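You operate a simulated robot arm through the tools that you are given. There is no shell and no other tool.

You run a simulated two-armed robot. Do the job below in one go: nothing can be reset, and whatever is moved stays where it is left.

## Task
Run the cabinet up to the heat on the job card.
Fine: vent and door lever closed; wait till the display shows that heat.

It is judged by the outcome, as a careful person would: the job done as asked, and still so three seconds after it is handed in. It fails if anything else is knocked over, pushed out of place, dropped, spilled or broken.

## Robot
Two 7-joint arms with two-finger parallel grippers on one trunk that stands fixed in place. Base frame: the origin is at the foot of the trunk, x ahead of it, y to its left, z up. Lengths are in m, angles in rad, forces in N, time in s.
The left shoulder is at [0.05, 0.209, 1.246], the right one opposite. With the tool pointing down near the work surface each hand reaches from about 0.1 to 0.8 m from the base axis, measured 20 degrees to its own side. Payload 4.4 kg a hand.
Tool frame (each hand has its own): the origin (TCP) lies between the finger pads and is the grasp point; the fingertips stand 0.023 m ahead of it; z points along the fingers, y is the line along which they close. Largest opening 0.094 m; finger width 0.038, thickness 0.01; the body of the gripper, 0.054 by 0.096 m, starts 0.039 m behind the TCP.
Orientation is that of the tool frame in the base frame, as a unit quaternion [w, x, y, z]. With the fingers straight down and closing along the base's y, the tool's x points along the base's -x, its y along +y and its z along -z.

## Interface
- The arms move only by the tool send_rows. It takes "left_increments", "right_increments" or both (then of equal length, played together; a hand with none holds still); each is a list of rows, each a list of 2 entries, a list of its own where there are three numbers: the shift along the tool's x, y, z in mm, then the turn, a rotation vector about the tool's x, y, z in rad. In form: [[[tx, ty, tz], [ax, ay, az]], ...]. A call has 1 to 20 rows; each row is the pose to reach, as a shift and turn from the pose commanded when the call began, along the tool's axes at that moment. "left_claw" and "right_claw" are, for a hand that has rows, the opening, from 0 (shut) to 1 (fully open), set as the call begins (left out, the last holds). A row lasts 0.2 s, in which the tool goes at most 0.05 m and 0.15 rad; a call with a longer step from one row to the next is refused whole, and so is a gripper value outside its range. A pose out of reach is approached as far as the arm can. The call stops where the force on the tool passes 90 N (or 10 N more than at its start, if that is more) or the arm is blocked; 0.2 s more then pass. Each finger travels about 0.108 m/s and halts on what it meets, pressing with about 29 N; the grip force reading is that of the motor and also rises with nothing between the fingers. The clock runs only during rows and for 0.2 s after the last one: add rows that repeat a pose to give the fingers time. The reply holds the time, the measured pose of the TCP, the force on the tool along the base axes, the opening and the grip force, in the units named above and with some noise, with the torque about the TCP (base axes, N m) and any sound that the robot's microphone picked up.
- Cameras (640 x 400 px; columns grow to the right, rows downward): "scene" is now at [0.1435, -0.0537, 1.4334]; the picture's right is [-0.57, -0.82, 0.00], its down [-0.33, 0.23, -0.92] and it looks along [0.76, -0.52, -0.40] (base axes); focal length 214 px, centre (320, 200). "left" rides on the left gripper at [0.086, -0.016, -0.074] in its tool frame; the picture's right is [0.18, 0.98, 0.00], its down [-0.58, 0.11, -0.81] and it looks along [-0.79, 0.15, 0.59] (tool axes); focal length 243 px, centre (320, 200). "right" rides on the right gripper at [0.086, 0.016, -0.075] in its tool frame; the picture's right is [-0.18, 0.98, 0.00], its down [-0.58, -0.11, -0.81] and it looks along [-0.79, -0.15, 0.59] (tool axes); focal length 243 px, centre (320, 200). There is no depth. A picture from a camera that has moved, and an enlarged one, comes with that camera's place and axes in the base frame and with its lens.
- get_image(camera): a new picture of that camera. No time passes.
- raise_lower(by): slides the trunk up (or, below 0, down) by that many m; the arms and the scene camera ride with it, the base frame stays. It gives what a move gives, with no picture.
- head_to(pan, tilt): turns the head with the scene camera to pan (to the left, within 1.396 rad either way) and tilt (down, from -0.506 to 1.204), counted from straight ahead of the robot. It gives what a move gives.
- zoom(camera, box): a new picture of the part [left, top, right, bottom] of that camera's present view, enlarged. No time passes.
- sign_off(): hands the job in; it is judged then, once.

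Nothing tells you positions but the pictures and the camera data. Unless the task says otherwise, let go and move clear before handing in.

The tools are called after "Emit:" as name(argument=value, ...) on one line, values as JSON. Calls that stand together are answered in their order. send_rows: Moves the arms, as the interface text tells. Its arguments: {"type":"object","properties":{"left_increments":{"type":"array"},"left_claw":{"type":"number"},"right_increments":{"type":"array"},"right_claw":{"type":"number"}},"required":[]} The other tools are called the same way: raise_lower (by) moves the trunk up or down; head_to (pan, tilt) turns the head that bears the scene camera; get_image (camera) takes a picture; zoom (camera, box) takes an enlarged picture of a part of a camera's view; sign_off () hands the job in.

At the start:

```text
clock: 0.0
left_position: [0.5968, -0.0194, 1.449]
left_tcp_rot: [0.0, 0.0, 1.0, 0.0]
left_force: [-0.7, -0.6, 0.2]
left_moment: [0.0, -0.01, 0.0]
left_width: 0.094
left_grasp_force: 0.0
right_position: [0.4071, -0.4886, 1.3846]
right_tcp_rot: [0.0, 0.001, 1.0, 0.0]
right_force: [0.3, -0.6, -0.8]
right_moment: [-0.06, -0.05, 0.03]
right_width: 0.0942
right_grasp_force: 0.0
trunk travel left (down, up): [-0.325, 0.238]
head pan, tilt (commanded): [-0.602, 0.41]
```

scene: 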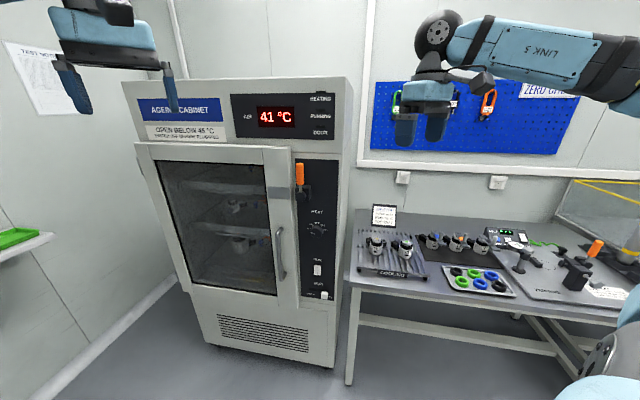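
right: 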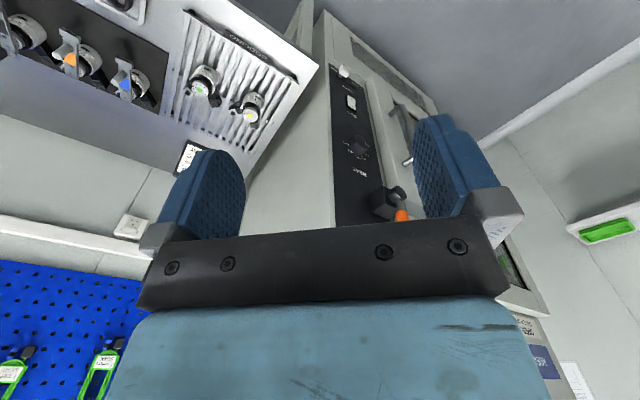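
left: 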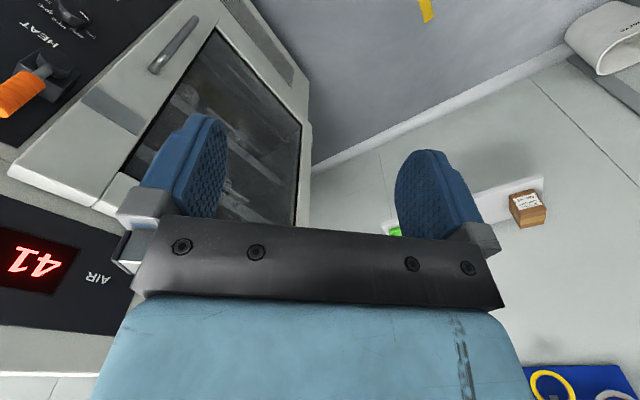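

I see an ageing cabinet showing 41 °C, with a control strip on its right (orange lever, heat knob, switches), and a bench to the right with a card on it. I'll zoom in on the cabinet controls, the card and the labels before moving anything.

Emit:
zoom(camera="scene", box=[230, 80, 350, 155])

Emit:
zoom(camera="scene", box=[270, 150, 350, 310])

Emit:
zoom(camera="scene", box=[360, 195, 410, 235])

Emit:
zoom(camera="scene", box=[130, 90, 235, 150])

Emit:
zoom(camera="scene", box=[0, 30, 80, 120])

Emit:
zoom(camera="scene", box=[560, 270, 640, 320])

```text
5.33 times, centred on (290, 118) of scene
camera zoom: at [0.1435, -0.0537, 1.4334], right [-0.57, -0.82, 0.0], down [-0.33, 0.23, -0.92], along [0.76, -0.52, -0.4], focal length 1144 px, centre (480, 640)
```

zoom: 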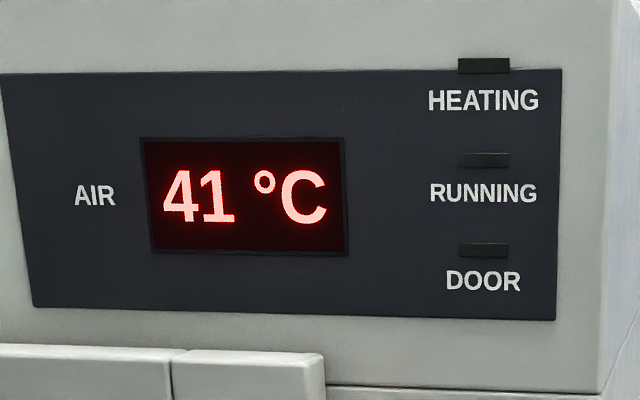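

```text
2.50 times, centred on (310, 230) of scene
camera zoom: at [0.1435, -0.0537, 1.4334], right [-0.57, -0.82, 0.0], down [-0.33, 0.23, -0.92], along [0.76, -0.52, -0.4], focal length 536 px, centre (345, 125)
```

zoom: 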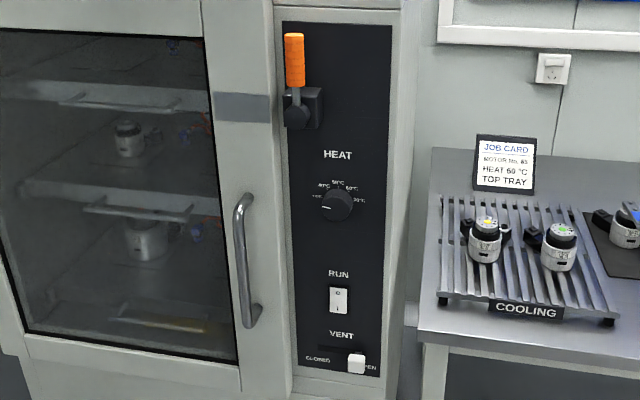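

```text
10.00 times, centred on (385, 215) of scene
camera zoom: at [0.1435, -0.0537, 1.4334], right [-0.57, -0.82, 0.0], down [-0.33, 0.23, -0.92], along [0.76, -0.52, -0.4], focal length 2145 px, centre (-330, 50)
```

zoom: 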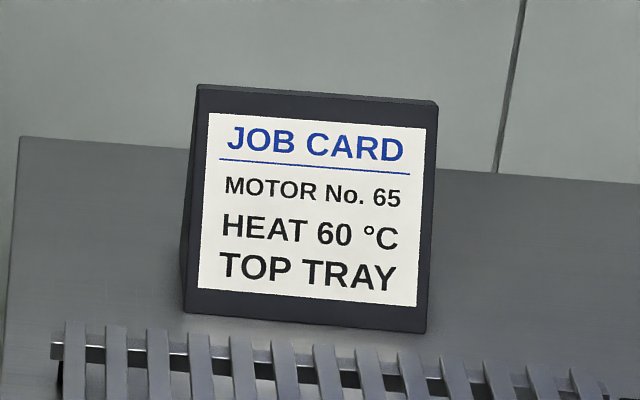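

```text
6.10 times, centred on (182, 120) of scene
camera zoom: at [0.1435, -0.0537, 1.4334], right [-0.57, -0.82, 0.0], down [-0.33, 0.23, -0.92], along [0.76, -0.52, -0.4], focal length 1307 px, centre (1158, 688)
```

zoom: 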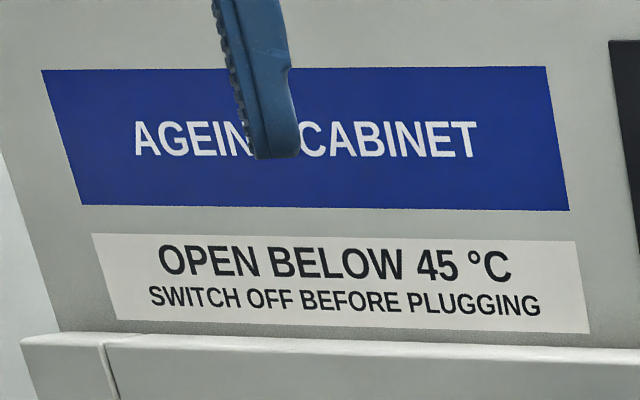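

```text
4.44 times, centred on (40, 75) of scene
camera zoom: at [0.1435, -0.0537, 1.4334], right [-0.57, -0.82, 0.0], down [-0.33, 0.23, -0.92], along [0.76, -0.52, -0.4], focal length 953 px, centre (1564, 756)
```

zoom: 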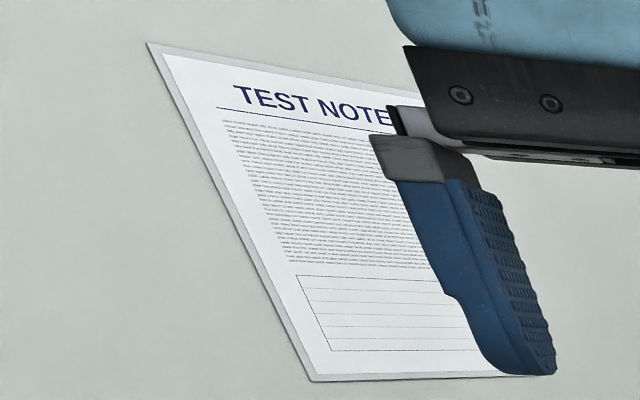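

```text
8.00 times, centred on (600, 295) of scene
camera zoom: at [0.1435, -0.0537, 1.4334], right [-0.57, -0.82, 0.0], down [-0.33, 0.23, -0.92], along [0.76, -0.52, -0.4], focal length 1716 px, centre (-1920, -560)
```

zoom: 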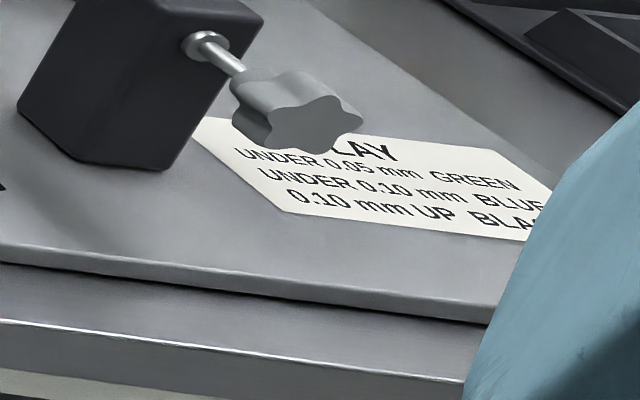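

The job card says HEAT 60 °C. The cabinet is idle at 41 °C, so I need the dial positions, the switch state, the vent position and the lever's present state in close-up.

Emit:
zoom(camera="scene", box=[290, 200, 340, 250])

Emit:
zoom(camera="scene", box=[285, 250, 345, 305])

Emit:
zoom(camera="scene", box=[260, 140, 345, 205])

Emit:
zoom(camera="right", box=[310, 60, 450, 240])

Emit:
zoom(camera="left", box=[0, 0, 220, 140])

```text
8.00 times, centred on (315, 225) of scene
camera zoom: at [0.1435, -0.0537, 1.4334], right [-0.57, -0.82, 0.0], down [-0.33, 0.23, -0.92], along [0.76, -0.52, -0.4], focal length 1716 px, centre (360, 0)
```

zoom: 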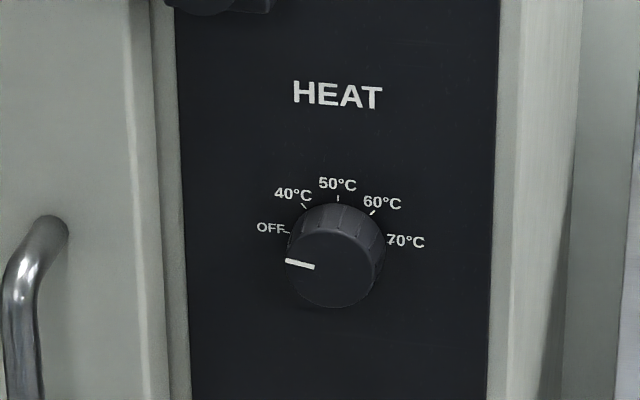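

```text
7.27 times, centred on (315, 278) of scene
camera zoom: at [0.1435, -0.0537, 1.4334], right [-0.57, -0.82, 0.0], down [-0.33, 0.23, -0.92], along [0.76, -0.52, -0.4], focal length 1560 px, centre (356, -364)
```

zoom: 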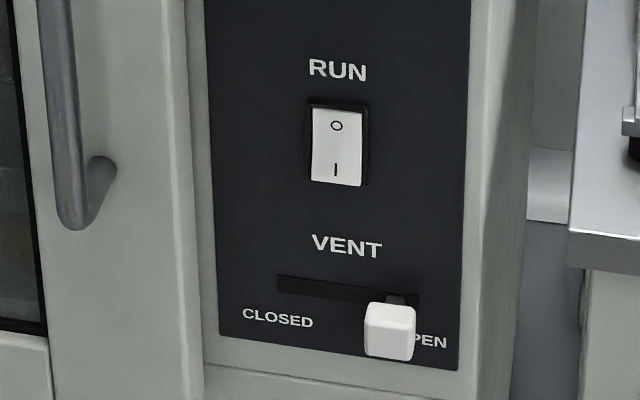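

```text
6.15 times, centred on (302, 172) of scene
camera zoom: at [0.1435, -0.0537, 1.4334], right [-0.57, -0.82, 0.0], down [-0.33, 0.23, -0.92], along [0.76, -0.52, -0.4], focal length 1320 px, centre (428, 369)
```

zoom: 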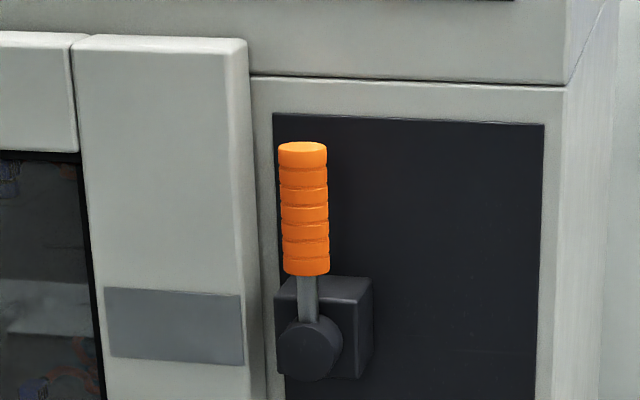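

```text
2.22 times, centred on (380, 150) of right
camera zoom: at [0.3206, -0.4723, 1.4599], right [0.18, 0.98, 0.0], down [0.58, -0.11, 0.81], along [0.79, -0.15, -0.59], focal length 539 px, centre (187, 311)
```

zoom: 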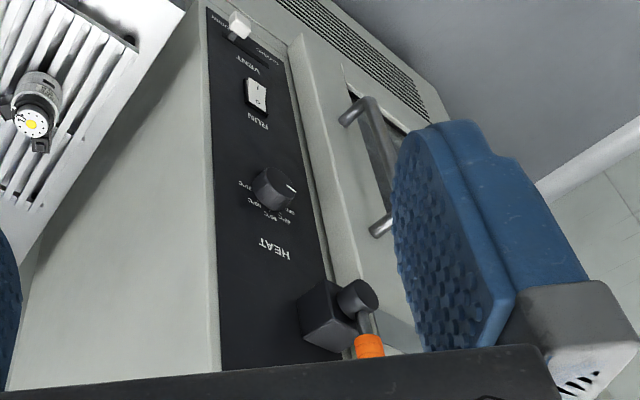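

```text
2.86 times, centred on (110, 70) of left
camera zoom: at [0.5111, -0.0357, 1.5228], right [-0.18, 0.98, 0.0], down [0.58, 0.11, 0.81], along [0.79, 0.15, -0.59], focal length 693 px, centre (920, 571)
```

zoom: 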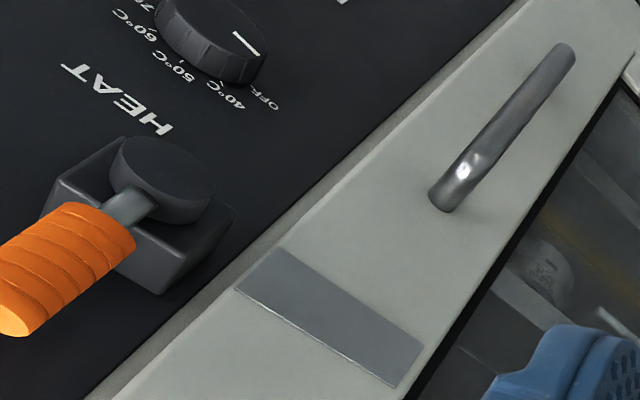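

The cabinet front appears to face me at about 45°, with the panel centred near (0.75, -0.45) and the lever hub near (0.75, -0.39, 1.145). The lever points up (open), the vent is at OPEN, the dial is at OFF and the run switch is at O. I'll check the bench height on the right and the free space on the left before I move the arms.

Emit:
zoom(camera="right", box=[140, 0, 460, 200])

Emit:
zoom(camera="scene", box=[320, 180, 480, 280])

Emit:
head_to(pan=0.5, tilt=0.3)

```text
2.00 times, centred on (300, 100) of right
camera zoom: at [0.3206, -0.4723, 1.4599], right [0.18, 0.98, 0.0], down [0.58, -0.11, 0.81], along [0.79, -0.15, -0.59], focal length 485 px, centre (360, 400)
```

zoom: 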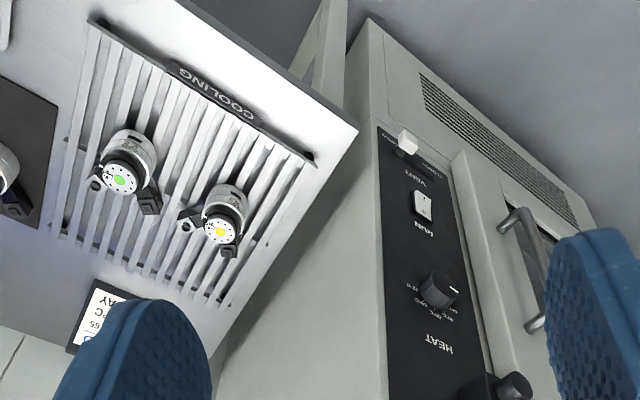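

```text
4.00 times, centred on (400, 230) of scene
camera zoom: at [0.1435, -0.0537, 1.4334], right [-0.57, -0.82, 0.0], down [-0.33, 0.23, -0.92], along [0.76, -0.52, -0.4], focal length 858 px, centre (0, 80)
```

zoom: 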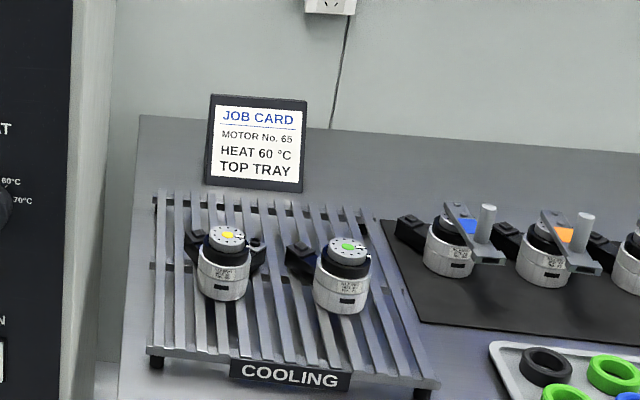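

```text
clock: 1.3
left_position: [0.598, -0.0203, 1.4505]
left_tcp_rot: [0.0, 0.0, 1.0, -0.001]
left_force: [0.1, 0.2, -0.3]
left_moment: [-0.01, 0.02, 0.02]
left_width: 0.094
left_grasp_force: 0.2
right_position: [0.4079, -0.4892, 1.3859]
right_tcp_rot: [0.0, 0.001, 1.0, 0.001]
right_force: [0.4, -0.1, -0.2]
right_moment: [-0.01, 0.01, 0.03]
right_width: 0.094
right_grasp_force: 0.2
trunk travel left (down, up): [-0.325, 0.238]
head pan, tilt (commanded): [0.499, 0.3]
```

Emit:
get_image(camera="scene")

```text
taken
camera scene: at [0.1493, 0.0433, 1.4436], right [0.48, -0.88, 0.0], down [-0.26, -0.14, -0.96], along [0.84, 0.46, -0.3], focal length 214 px, centre (320, 200)
```

scene: 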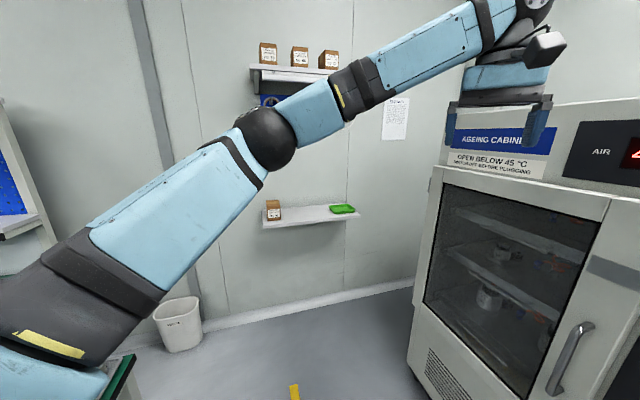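

The left side is clear, so I'll move the left hand away from the cabinet and turn the head back to the cabinet. The bench top is at about z=0.77, with its front edge about 3 cm in front of the panel.

Emit:
send_rows(left_increments=[[[22, 39, 7], [0, 0, 0]], [[44, 78, 14], [0, 0, 0]], [[66, 117, 21], [0, 0, 0]], [[88, 156, 28], [0, 0, 0]], [[110, 195, 35], [0, 0, 0]], [[130, 234, 42], [0, 0, 0]], [[150, 270, 50], [0, 0, 0]], [[150, 270, 50], [0, 0, 0]]])

Emit:
head_to(pan=-0.602, tilt=0.41)

```text
clock: 3.1
left_position: [0.4474, 0.2497, 1.3985]
left_tcp_rot: [-0.001, 0.0, 1.0, 0.0]
left_force: [0.7, -0.3, -0.4]
left_moment: [0.05, 0.06, 0.0]
left_width: 0.0942
left_grasp_force: 0.1
right_position: [0.4085, -0.4891, 1.3844]
right_tcp_rot: [0.0, 0.0, 1.0, 0.001]
right_force: [-0.3, -0.1, -0.2]
right_moment: [0.03, 0.02, 0.01]
right_width: 0.0937
right_grasp_force: 0.0
trunk travel left (down, up): [-0.325, 0.238]
head pan, tilt (commanded): [0.499, 0.3]
```

```text
clock: 4.5
left_position: [0.4459, 0.2509, 1.3977]
left_tcp_rot: [0.0, 0.0, 1.0, 0.0]
left_force: [0.4, 1.3, 0.4]
left_moment: [0.0, 0.01, 0.01]
left_width: 0.094
left_grasp_force: 0.1
right_position: [0.4074, -0.4889, 1.3855]
right_tcp_rot: [0.0, -0.001, 1.0, 0.0]
right_force: [-0.6, 0.0, 0.1]
right_moment: [-0.01, 0.0, 0.03]
right_width: 0.094
right_grasp_force: 0.1
trunk travel left (down, up): [-0.325, 0.238]
head pan, tilt (commanded): [-0.602, 0.41]
```

Now I bring the right hand to a standoff in front of the lever, with the fingers pointing horizontally at the panel and closed.

Emit:
send_rows(right_increments=[[[-17.9, 12.5, 11.25], [0.0512, -0.1235, 0.0512]], [[-35.8, 25, 22.5], [0.1023, -0.2471, 0.1023]], [[-53.8, 37.5, 33.75], [0.1535, -0.3706, 0.1535]], [[-71.7, 50, 45], [0.2047, -0.4941, 0.2047]], [[-89.6, 62.5, 56.25], [0.2558, -0.6176, 0.2558]], [[-107.5, 75, 67.5], [0.307, -0.7412, 0.307]], [[-125.4, 87.5, 78.75], [0.3582, -0.8647, 0.3582]], [[-143.3, 100, 90], [0.4093, -0.9882, 0.4093]], [[-161.3, 112.5, 101.25], [0.4605, -1.1117, 0.4605]], [[-179.2, 125, 112.5], [0.5117, -1.2353, 0.5117]], [[-197.1, 137.5, 123.75], [0.5628, -1.3588, 0.5628]], [[-215, 150, 135], [0.614, -1.4823, 0.614]], [[-215, 150, 135], [0.614, -1.4823, 0.614]]], right_claw=0)

Emit:
get_image(camera="scene")

Emit:
get_image(camera="right")

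```text
clock: 7.3
left_position: [0.4435, 0.2506, 1.3987]
left_tcp_rot: [0.001, 0.0, 1.0, 0.0]
left_force: [-0.3, 0.1, -0.2]
left_moment: [0.01, 0.01, -0.06]
left_width: 0.0937
left_grasp_force: 0.1
right_position: [0.6228, -0.3378, 1.2502]
right_tcp_rot: [0.655, 0.272, 0.651, -0.271]
right_force: [-0.3, 0.5, 0.4]
right_moment: [0.01, 0.04, -0.02]
right_width: 0.0
right_grasp_force: 28.8
trunk travel left (down, up): [-0.325, 0.238]
head pan, tilt (commanded): [-0.602, 0.41]
```

```text
taken
camera scene: at [0.142, -0.0534, 1.4337], right [-0.57, -0.82, 0.0], down [-0.33, 0.23, -0.92], along [0.76, -0.52, -0.4], focal length 214 px, centre (320, 200)
```

scene: 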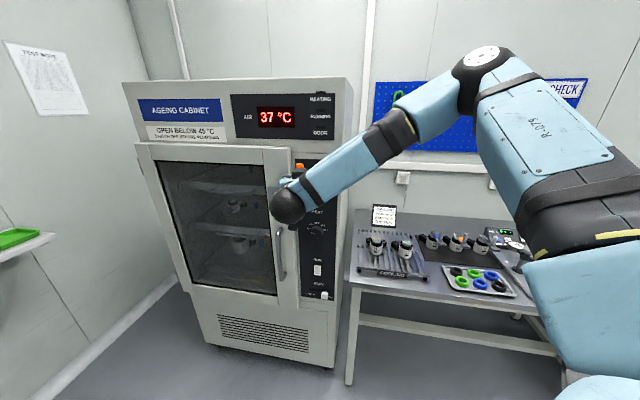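

```text
taken
camera right: at [0.5805, -0.2744, 1.1651], right [0.7, 0.69, 0.19], down [-0.65, 0.49, 0.58], along [0.31, -0.52, 0.79], focal length 243 px, centre (320, 200)
```

right: 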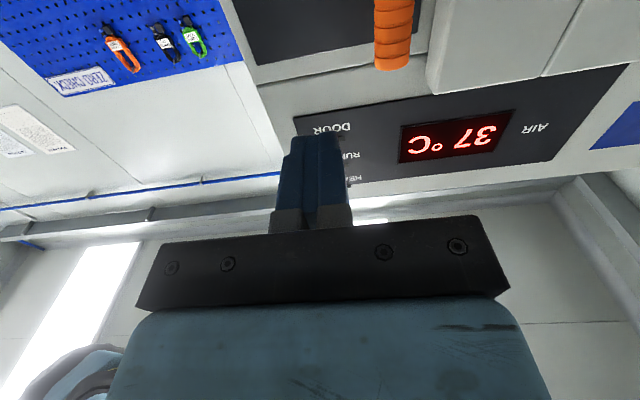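

The hand is in place at a standoff, with the display now at 37 °C. Next I slide the closed fingers in just to the right of the orange lever, ready to swing it left onto the door plate.

Emit:
send_rows(right_increments=[[[12, 11, 10], [0, 0, 0]], [[25, 21, 20], [0, 0, 0]], [[25, 21, 45], [0, 0, 0]], [[25, 21, 70], [0, 0, 0]], [[25, 21, 90], [0, 0, 0]], [[25, 21, 110], [0, 0, 0]], [[25, 21, 110], [0, 0, 0]]])

Emit:
get_image(camera="scene")

Emit:
get_image(camera="right")

Emit:
zoom(camera="scene", box=[260, 140, 345, 205])

```text
clock: 8.9
left_position: [0.4453, 0.2508, 1.3976]
left_tcp_rot: [0.0, 0.0, 1.0, 0.001]
left_force: [0.5, -0.2, 0.2]
left_moment: [-0.02, 0.03, 0.02]
left_width: 0.094
left_grasp_force: 0.0
right_position: [0.7164, -0.4014, 1.2263]
right_tcp_rot: [0.654, 0.271, 0.653, -0.271]
right_force: [0.3, -0.7, 0.2]
right_moment: [-0.01, 0.01, 0.0]
right_width: 0.0001
right_grasp_force: 29.2
trunk travel left (down, up): [-0.325, 0.238]
head pan, tilt (commanded): [-0.602, 0.41]
```

```text
taken
camera scene: at [0.1434, -0.0535, 1.4335], right [-0.57, -0.82, 0.0], down [-0.33, 0.23, -0.92], along [0.76, -0.52, -0.4], focal length 214 px, centre (320, 200)
```

scene: 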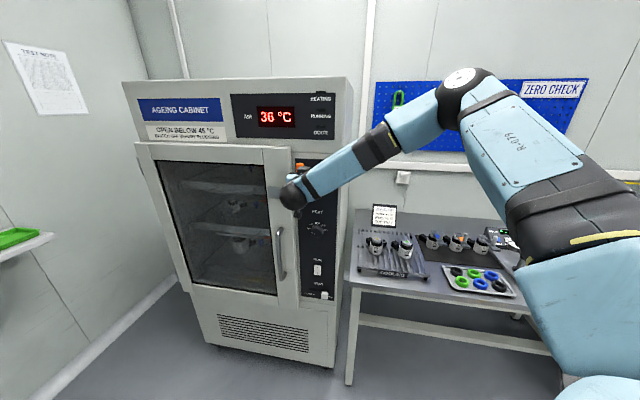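

```text
taken
camera right: at [0.6736, -0.3377, 1.1396], right [0.7, 0.69, 0.18], down [-0.65, 0.49, 0.58], along [0.31, -0.52, 0.79], focal length 243 px, centre (320, 200)
```

right: 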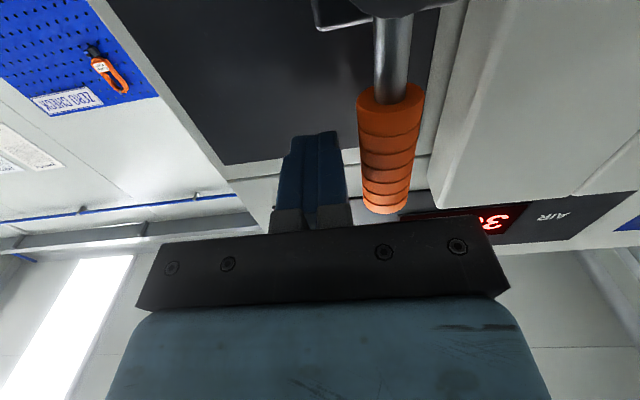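

```text
6.15 times, centred on (302, 172) of scene
camera zoom: at [0.1434, -0.0535, 1.4335], right [-0.57, -0.82, 0.0], down [-0.33, 0.23, -0.92], along [0.76, -0.52, -0.4], focal length 1320 px, centre (428, 369)
```

zoom: 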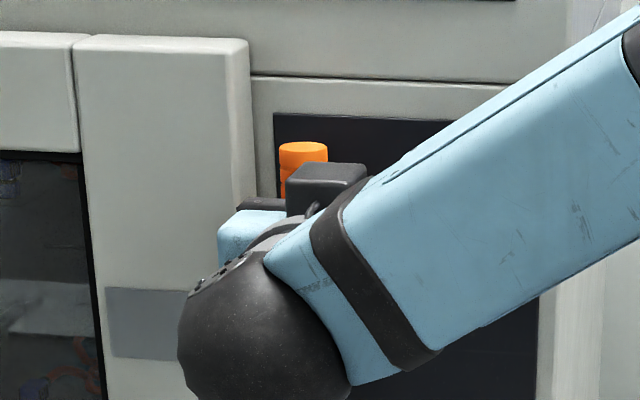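

The fingers sit just to the right of the lever. I'll push it left along its arc for the first half and check.

Emit:
send_rows(right_increments=[[[3, 10, 0], [0, 0, 0]], [[1, 18, 0], [0, 0, 0]], [[-1, 27, 0], [0, 0, 0]], [[-2, 36, 0], [0, 0, 0]], [[-2, 45, 0], [0, 0, 0]], [[0, 56, 0], [0, 0, 0]], [[3, 66, 0], [0, 0, 0]]])

Emit:
get_image(camera="right")

Emit:
zoom(camera="scene", box=[240, 90, 345, 205])

```text
clock: 10.5
left_position: [0.4456, 0.2508, 1.3982]
left_tcp_rot: [0.0, 0.0, 1.0, 0.0]
left_force: [0.0, 0.1, 0.1]
left_moment: [0.03, -0.03, -0.05]
left_width: 0.094
left_grasp_force: 0.1
right_position: [0.7604, -0.3548, 1.223]
right_tcp_rot: [0.653, 0.271, 0.653, -0.271]
right_force: [-0.1, 0.3, 0.5]
right_moment: [0.02, 0.01, 0.04]
right_width: 0.0001
right_grasp_force: 28.8
trunk travel left (down, up): [-0.325, 0.238]
head pan, tilt (commanded): [-0.602, 0.41]
```

```text
taken
camera right: at [0.7191, -0.2921, 1.1368], right [0.69, 0.7, 0.18], down [-0.65, 0.49, 0.58], along [0.31, -0.52, 0.79], focal length 243 px, centre (320, 200)
```

right: 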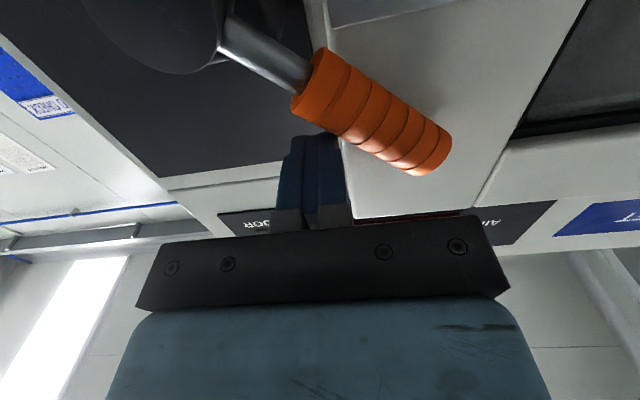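

```text
3.48 times, centred on (292, 148) of scene
camera zoom: at [0.1438, -0.0538, 1.4334], right [-0.57, -0.82, 0.0], down [-0.33, 0.23, -0.92], along [0.76, -0.52, -0.4], focal length 746 px, centre (416, 383)
```

zoom: 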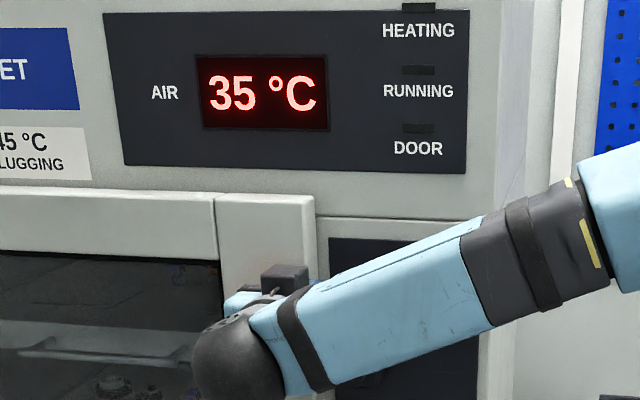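

The lever follows the push. I'll carry on along the arc down to horizontal over the door plate.

Emit:
send_rows(right_increments=[[[4, 9, 0], [0, 0, 0]], [[9, 17, 0], [0, 0, 0]], [[17, 26, 0], [0, 0, 0]], [[25, 33, 0], [0, 0, 0]], [[33, 38, 0], [0, 0, 0]], [[40, 42, 0], [0, 0, 0]], [[46, 45, 0], [0, 0, 0]], [[49, 45, 0], [0, 0, 0]]])

Emit:
get_image(camera="right")

Emit:
zoom(camera="scene", box=[240, 90, 345, 205])

```text
clock: 12.3
left_position: [0.446, 0.2505, 1.3994]
left_tcp_rot: [0.0, 0.0, 1.0, 0.0]
left_force: [-0.1, 0.5, 0.1]
left_moment: [0.0, 0.01, 0.0]
left_width: 0.0942
left_grasp_force: 0.0
right_position: [0.7553, -0.3621, 1.2033]
right_tcp_rot: [0.653, 0.271, 0.654, -0.27]
right_force: [0.2, 0.3, 0.3]
right_moment: [0.0, 0.01, -0.02]
right_width: 0.0001
right_grasp_force: 28.7
right hand out of reach, approached as far as the arm can: row 1, 2, 3, 4, 5, 6, 7, 8
trunk travel left (down, up): [-0.325, 0.238]
head pan, tilt (commanded): [-0.602, 0.41]
```

```text
taken
camera right: at [0.7129, -0.2996, 1.116], right [0.7, 0.69, 0.18], down [-0.65, 0.49, 0.58], along [0.31, -0.52, 0.79], focal length 243 px, centre (320, 200)
```

right: 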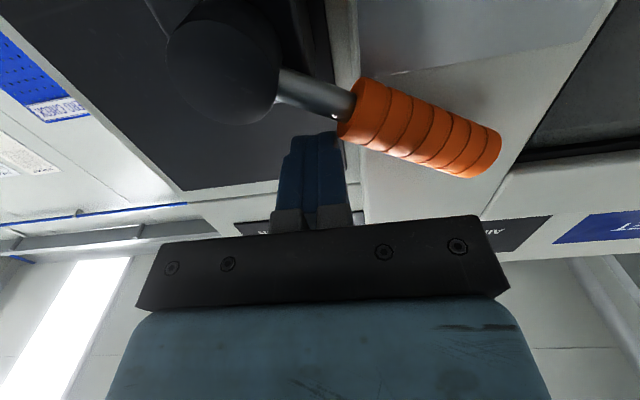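

```text
3.48 times, centred on (292, 148) of scene
camera zoom: at [0.1436, -0.0538, 1.4334], right [-0.57, -0.82, 0.0], down [-0.33, 0.23, -0.92], along [0.76, -0.52, -0.4], focal length 746 px, centre (416, 383)
```

zoom: 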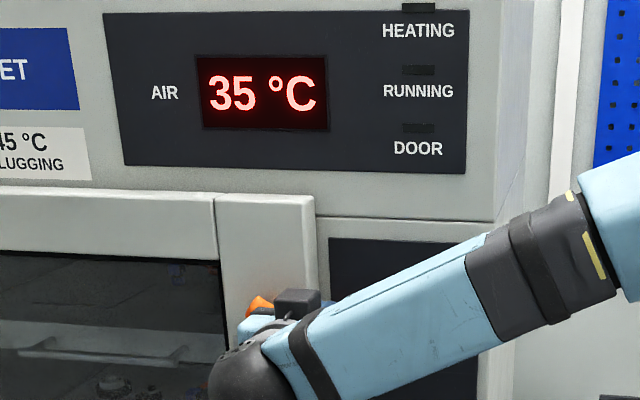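

The arm ran into a joint limit in this orientation, with the lever about two thirds of the way over. I'll back off first, then turn the hand to point more straight ahead so it can reach further left.

Emit:
send_rows(right_increments=[[[-10, -15, -25], [0, 0, 0]], [[-30, -45, -50], [0, 0, 0]], [[-30, -45, -60], [0, 0, 0]], [[-30, -45, -60], [0, 0, 0]]])

```text
clock: 13.3
left_position: [0.4453, 0.2497, 1.399]
left_tcp_rot: [0.001, 0.0, 1.0, -0.001]
left_force: [-0.1, 0.3, 0.0]
left_moment: [0.02, 0.01, 0.03]
left_width: 0.094
left_grasp_force: 0.0
right_position: [0.679, -0.3511, 1.2338]
right_tcp_rot: [0.654, 0.27, 0.653, -0.27]
right_force: [-0.1, -0.4, 0.1]
right_moment: [0.01, -0.01, 0.03]
right_width: 0.0
right_grasp_force: 29.1
trunk travel left (down, up): [-0.325, 0.238]
head pan, tilt (commanded): [-0.602, 0.41]
```

Emit:
get_image(camera="right")

Emit:
zoom(camera="scene", box=[240, 130, 345, 205])

```text
taken
camera right: at [0.6374, -0.2879, 1.1475], right [0.7, 0.69, 0.18], down [-0.65, 0.49, 0.58], along [0.31, -0.52, 0.79], focal length 243 px, centre (320, 200)
```

right: 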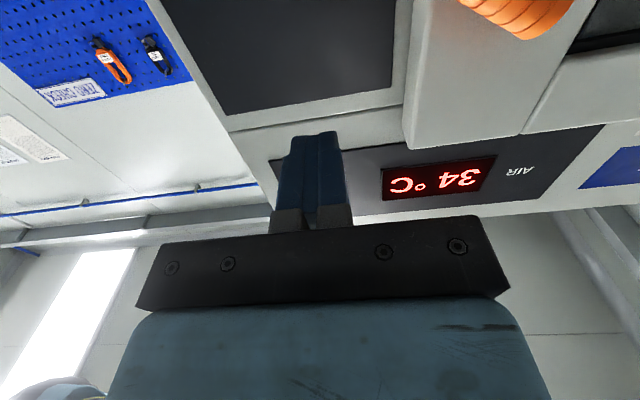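

```text
5.33 times, centred on (292, 168) of scene
camera zoom: at [0.1427, -0.0536, 1.4335], right [-0.57, -0.82, 0.0], down [-0.33, 0.23, -0.92], along [0.76, -0.52, -0.4], focal length 1144 px, centre (467, 373)
```

zoom: 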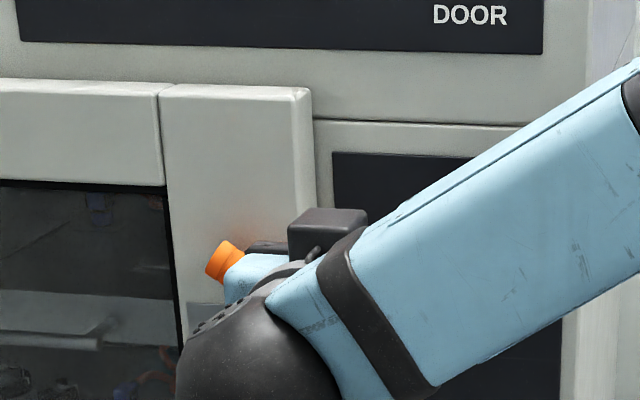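

The lever is at about 58° of its 90° swing. I'll yaw the hand 25° to the left and shift left at a standoff to check the reach.

Emit:
send_rows(right_increments=[[[-4, 21, 0], [-0.145, 0, 0]], [[-8, 42, 0], [-0.29, 0, 0]], [[-11, 63, 0], [-0.436, 0, 0]], [[-11, 63, 0], [-0.436, 0, 0]]])

Emit:
get_image(camera="right")

Emit:
zoom(camera="scene", box=[220, 130, 345, 205])

```text
clock: 14.3
left_position: [0.4463, 0.2513, 1.3974]
left_tcp_rot: [0.0, 0.001, 1.0, 0.0]
left_force: [-0.6, -0.1, -0.3]
left_moment: [-0.03, 0.01, 0.0]
left_width: 0.094
left_grasp_force: 0.1
right_position: [0.7241, -0.307, 1.2452]
right_tcp_rot: [0.696, 0.124, 0.697, -0.124]
right_force: [0.7, -0.5, 0.2]
right_moment: [0.01, 0.02, 0.04]
right_width: 0.0001
right_grasp_force: 29.1
trunk travel left (down, up): [-0.325, 0.238]
head pan, tilt (commanded): [-0.602, 0.41]
```

```text
taken
camera right: at [0.6593, -0.2669, 1.1593], right [0.34, 0.92, 0.18], down [-0.79, 0.17, 0.58], along [0.51, -0.34, 0.79], focal length 243 px, centre (320, 200)
```

right: 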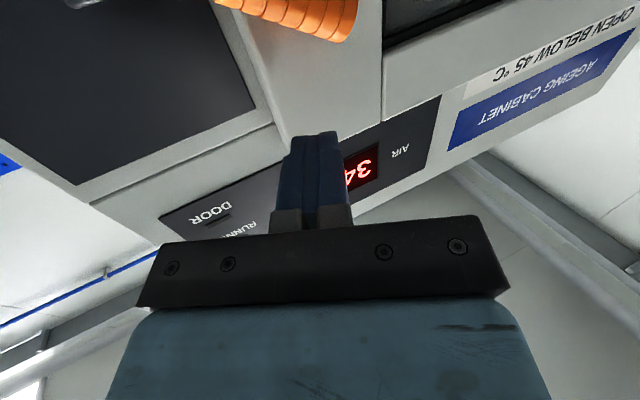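

```text
5.12 times, centred on (282, 168) of scene
camera zoom: at [0.1434, -0.0537, 1.4334], right [-0.57, -0.82, 0.0], down [-0.33, 0.23, -0.92], along [0.76, -0.52, -0.4], focal length 1098 px, centre (512, 366)
```

zoom: 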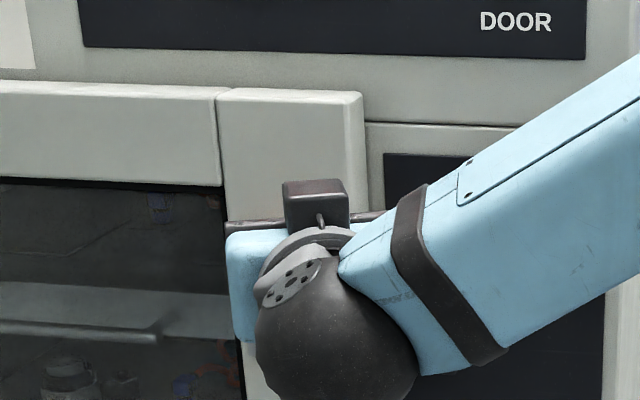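

That pose is reachable. Now I advance over the handle at e≈-0.325 and then press straight down, as far as horizontal.

Emit:
send_rows(right_increments=[[[5, -2, 15], [0, 0, 0]], [[5, -4, 31], [0, 0, 0]], [[5, -6, 47], [0, 0, 0]], [[5, -7, 62], [0, 0, 0]], [[5, -7, 62], [0, 0, 0]]])

Emit:
get_image(camera="right")

```text
clock: 15.5
left_position: [0.4447, 0.2504, 1.3976]
left_tcp_rot: [0.0, 0.0, 1.0, 0.0]
left_force: [-0.4, -0.2, 0.0]
left_moment: [0.03, -0.01, -0.01]
left_width: 0.0939
left_grasp_force: 0.1
right_position: [0.7646, -0.3328, 1.2524]
right_tcp_rot: [0.693, 0.126, 0.699, -0.125]
right_force: [0.3, 0.0, 0.6]
right_moment: [-0.01, -0.01, 0.0]
right_width: 0.0
right_grasp_force: 29.3
right hand out of reach, approached as far as the arm can: row 1, 2, 3, 4, 5
trunk travel left (down, up): [-0.325, 0.238]
head pan, tilt (commanded): [-0.602, 0.41]
```

```text
taken
camera right: at [0.7004, -0.2917, 1.167], right [0.35, 0.92, 0.18], down [-0.79, 0.18, 0.59], along [0.51, -0.35, 0.79], focal length 243 px, centre (320, 200)
```

right: 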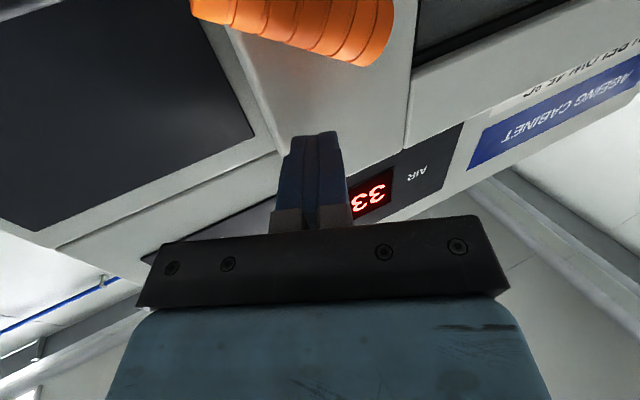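

The right arm still hits a limit with the hand level. I'll back off and pitch the fingers down by about 35°, which should ease the wrist, then press the handle down from above.

Emit:
send_rows(right_increments=[[[-5, 0, -25], [0, 0, 0]], [[-10, 0, -45], [0, 0.15, 0]], [[-15, 0, -60], [0, 0.3, 0]], [[-20, 0, -60], [0, 0.45, 0]], [[-20, 0, -60], [0, 0.6, 0]], [[-20, 0, -60], [0, 0.6, 0]]])

Emit:
get_image(camera="right")

Emit:
get_image(camera="scene")

```text
clock: 16.9
left_position: [0.4463, 0.2503, 1.3996]
left_tcp_rot: [0.0, 0.001, 1.0, -0.001]
left_force: [0.3, 0.4, 0.8]
left_moment: [-0.03, 0.02, -0.02]
left_width: 0.094
left_grasp_force: 0.2
right_position: [0.7102, -0.3126, 1.2721]
right_tcp_rot: [0.459, 0.153, 0.872, -0.081]
right_force: [-0.1, -0.1, -0.3]
right_moment: [0.0, 0.02, -0.02]
right_width: 0.0
right_grasp_force: 29.1
trunk travel left (down, up): [-0.325, 0.238]
head pan, tilt (commanded): [-0.602, 0.41]
```

```text
taken
camera right: at [0.6114, -0.2598, 1.2433], right [0.43, 0.89, 0.15], down [-0.35, 0.01, 0.94], along [0.83, -0.46, 0.32], focal length 243 px, centre (320, 200)
```

right: 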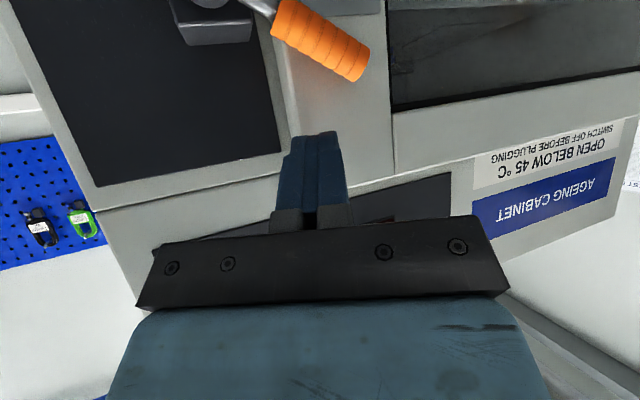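

```text
taken
camera scene: at [0.1436, -0.0538, 1.4334], right [-0.57, -0.82, 0.0], down [-0.33, 0.23, -0.92], along [0.76, -0.52, -0.4], focal length 214 px, centre (320, 200)
```

scene: 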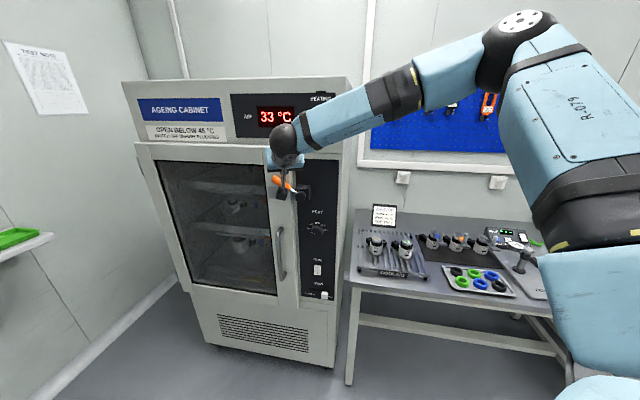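

This pose works and the handle is visible below the fingers. Next I move the fingertips to just above the handle, near the door face.

Emit:
send_rows(right_increments=[[[-8, 1, 18], [0, 0, 0]], [[-16, 1, 36], [0, 0, 0]], [[-25, 2, 55], [0, 0, 0]], [[-33, 3, 72], [0, 0, 0]], [[-33, 3, 72], [0, 0, 0]]])

Emit:
get_image(camera="right")

Emit:
zoom(camera="scene", box=[220, 110, 345, 215])

```text
clock: 18.1
left_position: [0.4435, 0.2512, 1.3997]
left_tcp_rot: [0.001, -0.001, 1.0, 0.001]
left_force: [-0.5, 0.2, -0.2]
left_moment: [0.02, 0.01, 0.0]
left_width: 0.0939
left_grasp_force: 0.0
right_position: [0.7825, -0.3354, 1.2594]
right_tcp_rot: [0.46, 0.154, 0.871, -0.082]
right_force: [-18.5, 6.7, -5.7]
right_moment: [0.05, 0.11, -0.23]
right_width: 0.0
right_grasp_force: 29.1
trunk travel left (down, up): [-0.325, 0.238]
head pan, tilt (commanded): [-0.602, 0.41]
```

```text
taken
camera right: at [0.6829, -0.283, 1.2306], right [0.43, 0.89, 0.15], down [-0.35, 0.01, 0.94], along [0.83, -0.46, 0.32], focal length 243 px, centre (320, 200)
```

right: 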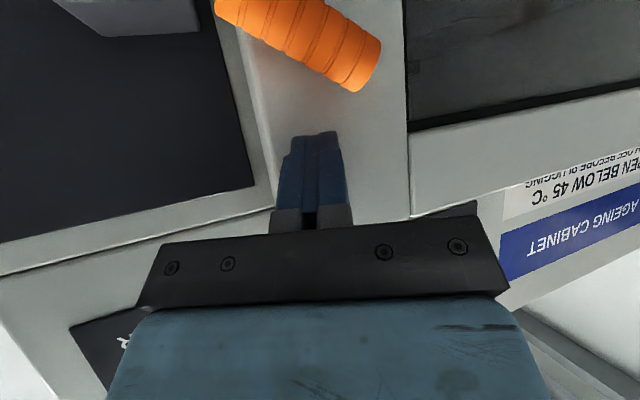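

```text
3.81 times, centred on (282, 162) of scene
camera zoom: at [0.1409, -0.0532, 1.4337], right [-0.57, -0.82, 0.0], down [-0.33, 0.23, -0.92], along [0.76, -0.52, -0.4], focal length 817 px, centre (463, 343)
```

zoom: 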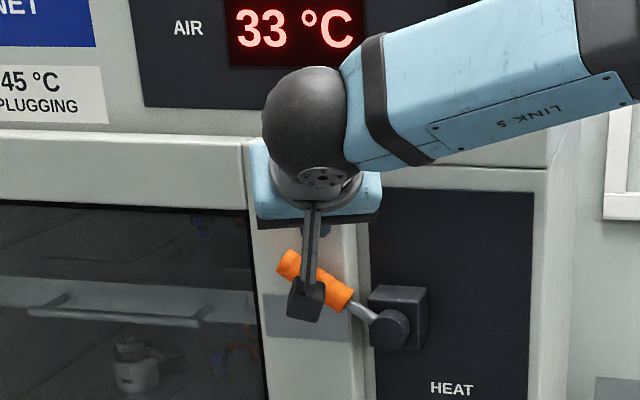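

The fingertips are just touching the door face. I'll ease off a few mm and press straight down on the handle.

Emit:
send_rows(right_increments=[[[3.6, 3, -5.2], [0, 0, 0]], [[11.9, 3, 0.5], [0, 0, 0]], [[20.1, 3, 6.2], [0, 0, 0]], [[28.4, 3, 11.8], [0, 0, 0]], [[36.6, 3, 17.5], [0, 0, 0]], [[44.9, 3, 23.2], [0, 0, 0]], [[51.5, 3, 27.7], [0, 0, 0]], [[58.1, 3, 32.3], [0, 0, 0]], [[62, 3, 35], [0, 0, 0]]])

Emit:
get_image(camera="right")

Emit:
zoom(camera="scene", box=[220, 110, 345, 215])

```text
clock: 20.1
left_position: [0.4456, 0.2504, 1.3989]
left_tcp_rot: [0.001, 0.0, 1.0, 0.0]
left_force: [-0.4, -0.3, -0.1]
left_moment: [0.03, -0.01, -0.01]
left_width: 0.094
left_grasp_force: 0.0
right_position: [0.7799, -0.3318, 1.1892]
right_tcp_rot: [0.459, 0.155, 0.871, -0.082]
right_force: [0.0, 0.0, -0.3]
right_moment: [0.02, 0.0, 0.0]
right_width: 0.0001
right_grasp_force: 28.7
trunk travel left (down, up): [-0.325, 0.238]
head pan, tilt (commanded): [-0.602, 0.41]
```

```text
taken
camera right: at [0.6805, -0.2789, 1.1589], right [0.43, 0.89, 0.15], down [-0.35, 0.01, 0.94], along [0.83, -0.46, 0.32], focal length 243 px, centre (320, 200)
```

right: 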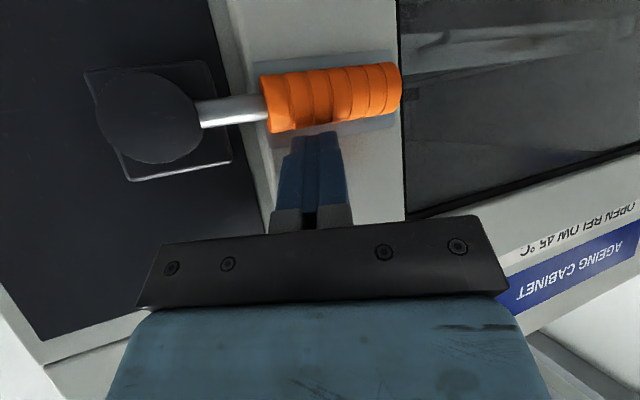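

```text
3.81 times, centred on (282, 162) of scene
camera zoom: at [0.1434, -0.0536, 1.4335], right [-0.57, -0.82, 0.0], down [-0.33, 0.23, -0.92], along [0.76, -0.52, -0.4], focal length 817 px, centre (463, 343)
```

zoom: 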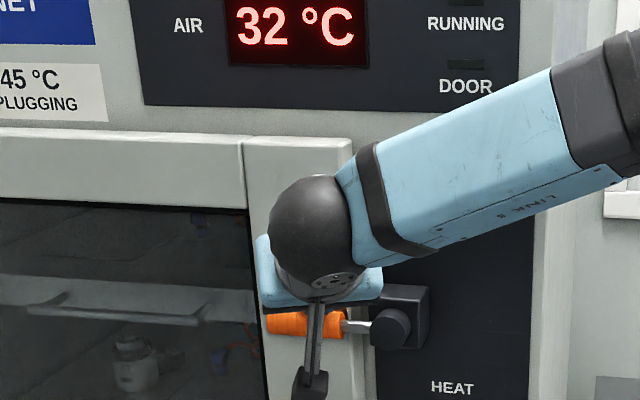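

The lever looks nearly horizontal over the plate. I'll press gently a few mm more to feel for its end stop.

Emit:
send_rows(right_increments=[[[2.5, 0, 1.7], [0, 0, 0]], [[5, 0, 3.4], [0, 0, 0]], [[7.5, 0, 5.1], [0, 0, 0]]])

Emit:
get_image(camera="right")

Emit:
zoom(camera="scene", box=[230, 170, 345, 240])

```text
clock: 20.9
left_position: [0.4434, 0.2523, 1.3999]
left_tcp_rot: [0.002, 0.0, 1.0, -0.001]
left_force: [0.7, -0.5, 0.0]
left_moment: [0.04, 0.0, -0.03]
left_width: 0.0939
left_grasp_force: 0.0
right_position: [0.7775, -0.3292, 1.1837]
right_tcp_rot: [0.462, 0.154, 0.869, -0.081]
right_force: [-3.1, 0.9, 21.0]
right_moment: [-0.25, 0.0, -0.02]
right_width: 0.0
right_grasp_force: 29.2
trunk travel left (down, up): [-0.325, 0.238]
head pan, tilt (commanded): [-0.602, 0.41]
```

```text
taken
camera right: at [0.6789, -0.2769, 1.1542], right [0.43, 0.89, 0.15], down [-0.36, 0.01, 0.93], along [0.83, -0.46, 0.33], focal length 243 px, centre (320, 200)
```

right: 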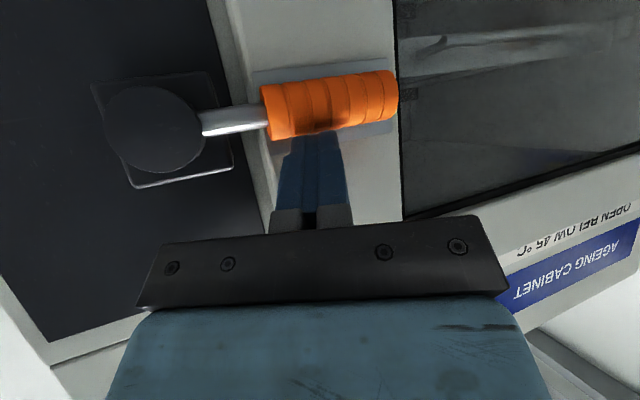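

```text
5.57 times, centred on (288, 205) of scene
camera zoom: at [0.1402, -0.052, 1.4342], right [-0.57, -0.82, 0.0], down [-0.33, 0.22, -0.92], along [0.76, -0.52, -0.4], focal length 1194 px, centre (501, 172)
```

zoom: 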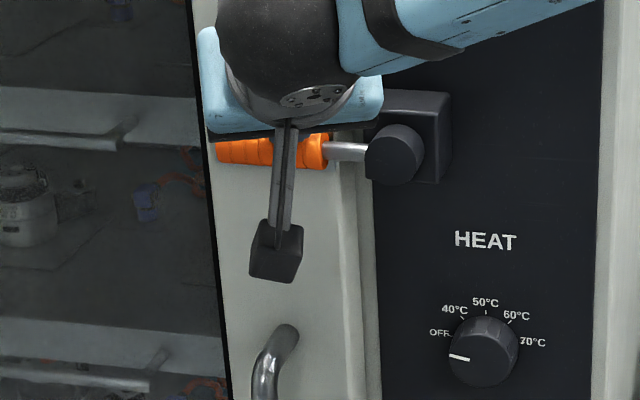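

The lever is at its end stop (21 N reaction) and horizontal on the plate, so it's closed. Now I lift off, back away and level the hand again.

Emit:
send_rows(right_increments=[[[-8, 0, -6], [0, 0, 0]], [[-10, 0, -35], [0, 0, 0]], [[-10, 0, -65], [0, -0.05, 0]], [[-10, 0, -80], [0, -0.19, 0]], [[-10, 0, -80], [0, -0.33, 0]], [[-10, 0, -80], [0, -0.47, 0]], [[-10, 0, -80], [0, -0.6, 0]], [[-10, 0, -80], [0, -0.6, 0]]])

Emit:
send_rows(right_increments=[[[0, -16, -30], [0.145, 0, 0]], [[0, -32, -60], [0.29, 0, 0]], [[0, -47, -88], [0.436, 0, 0]], [[0, -47, -88], [0.436, 0, 0]]])

Emit:
get_image(camera="scene")

```text
clock: 22.7
left_position: [0.4479, 0.252, 1.3984]
left_tcp_rot: [-0.001, 0.0, 1.0, -0.001]
left_force: [0.3, 0.9, 0.2]
left_moment: [-0.01, 0.05, 0.0]
left_width: 0.094
left_grasp_force: 0.1
right_position: [0.7207, -0.3098, 1.2379]
right_tcp_rot: [0.694, 0.125, 0.698, -0.124]
right_force: [0.2, 0.4, 0.6]
right_moment: [0.0, -0.04, -0.05]
right_width: 0.0
right_grasp_force: 29.0
right hand out of reach, approached as far as the arm can: row 7, 8
trunk travel left (down, up): [-0.325, 0.238]
head pan, tilt (commanded): [-0.602, 0.41]
```

```text
clock: 23.7
left_position: [0.4458, 0.2508, 1.3982]
left_tcp_rot: [0.0, -0.001, 1.0, 0.0]
left_force: [0.0, 0.2, -0.3]
left_moment: [0.01, 0.0, 0.02]
left_width: 0.0939
left_grasp_force: 0.1
right_position: [0.6207, -0.3237, 1.239]
right_tcp_rot: [0.653, 0.271, 0.653, -0.272]
right_force: [-0.2, 0.4, 0.1]
right_moment: [0.0, 0.03, -0.03]
right_width: 0.0
right_grasp_force: 28.3
trunk travel left (down, up): [-0.325, 0.238]
head pan, tilt (commanded): [-0.602, 0.41]
```

```text
taken
camera scene: at [0.1439, -0.0536, 1.4334], right [-0.57, -0.82, 0.0], down [-0.33, 0.23, -0.92], along [0.76, -0.52, -0.4], focal length 214 px, centre (320, 200)
```

scene: 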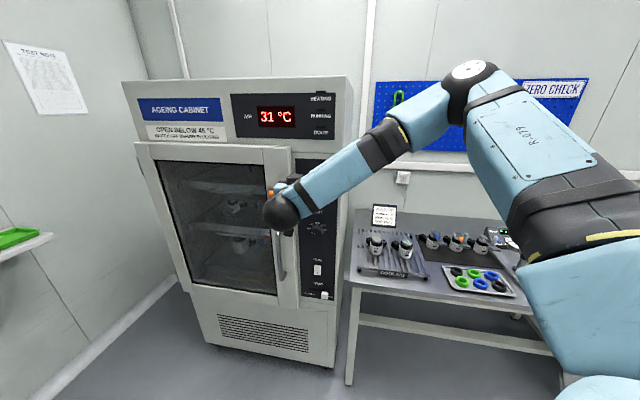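

The lever is closed. Now I lower the trunk so the same arm posture reaches the dial, run switch and vent.

Emit:
raise_lower(by=-0.3)

Emit:
get_image(camera="scene")

Emit:
get_image(camera="right")

```text
clock: 26.7
left_position: [0.4457, 0.251, 1.0979]
left_tcp_rot: [0.0, 0.0, 1.0, 0.0]
left_force: [-1.1, 0.5, 0.4]
left_moment: [0.01, 0.01, 0.01]
left_width: 0.0939
left_grasp_force: 0.0
right_position: [0.6219, -0.3236, 0.9392]
right_tcp_rot: [0.653, 0.271, 0.653, -0.271]
right_force: [0.3, -0.5, -0.2]
right_moment: [-0.02, -0.03, 0.02]
right_width: 0.0001
right_grasp_force: 29.3
trunk travel left (down, up): [-0.025, 0.538]
head pan, tilt (commanded): [-0.602, 0.41]
```

```text
taken
camera scene: at [0.1434, -0.0537, 1.1335], right [-0.57, -0.82, 0.0], down [-0.33, 0.23, -0.92], along [0.76, -0.52, -0.4], focal length 214 px, centre (320, 200)
```

scene: 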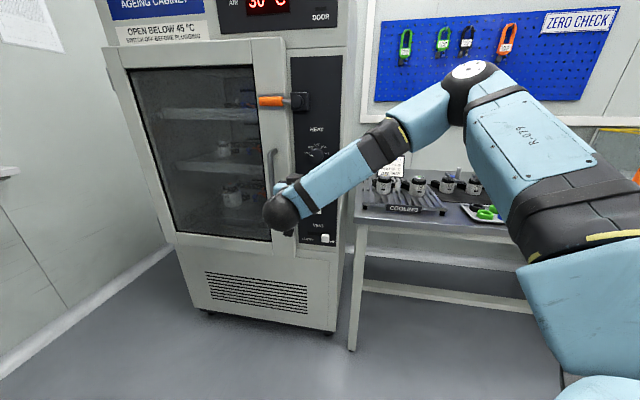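

```text
taken
camera right: at [0.5798, -0.2598, 0.8532], right [0.7, 0.69, 0.18], down [-0.65, 0.49, 0.58], along [0.31, -0.52, 0.79], focal length 243 px, centre (320, 200)
```

right: 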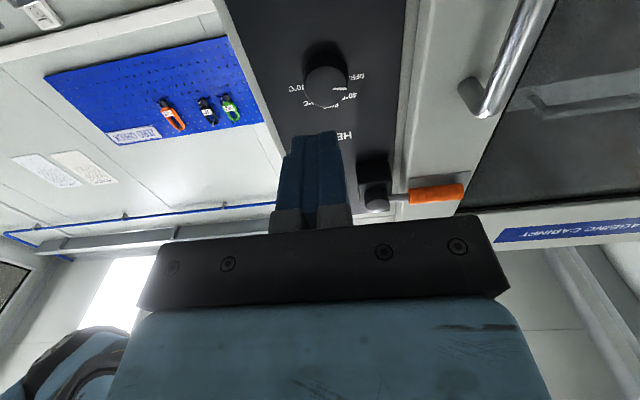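

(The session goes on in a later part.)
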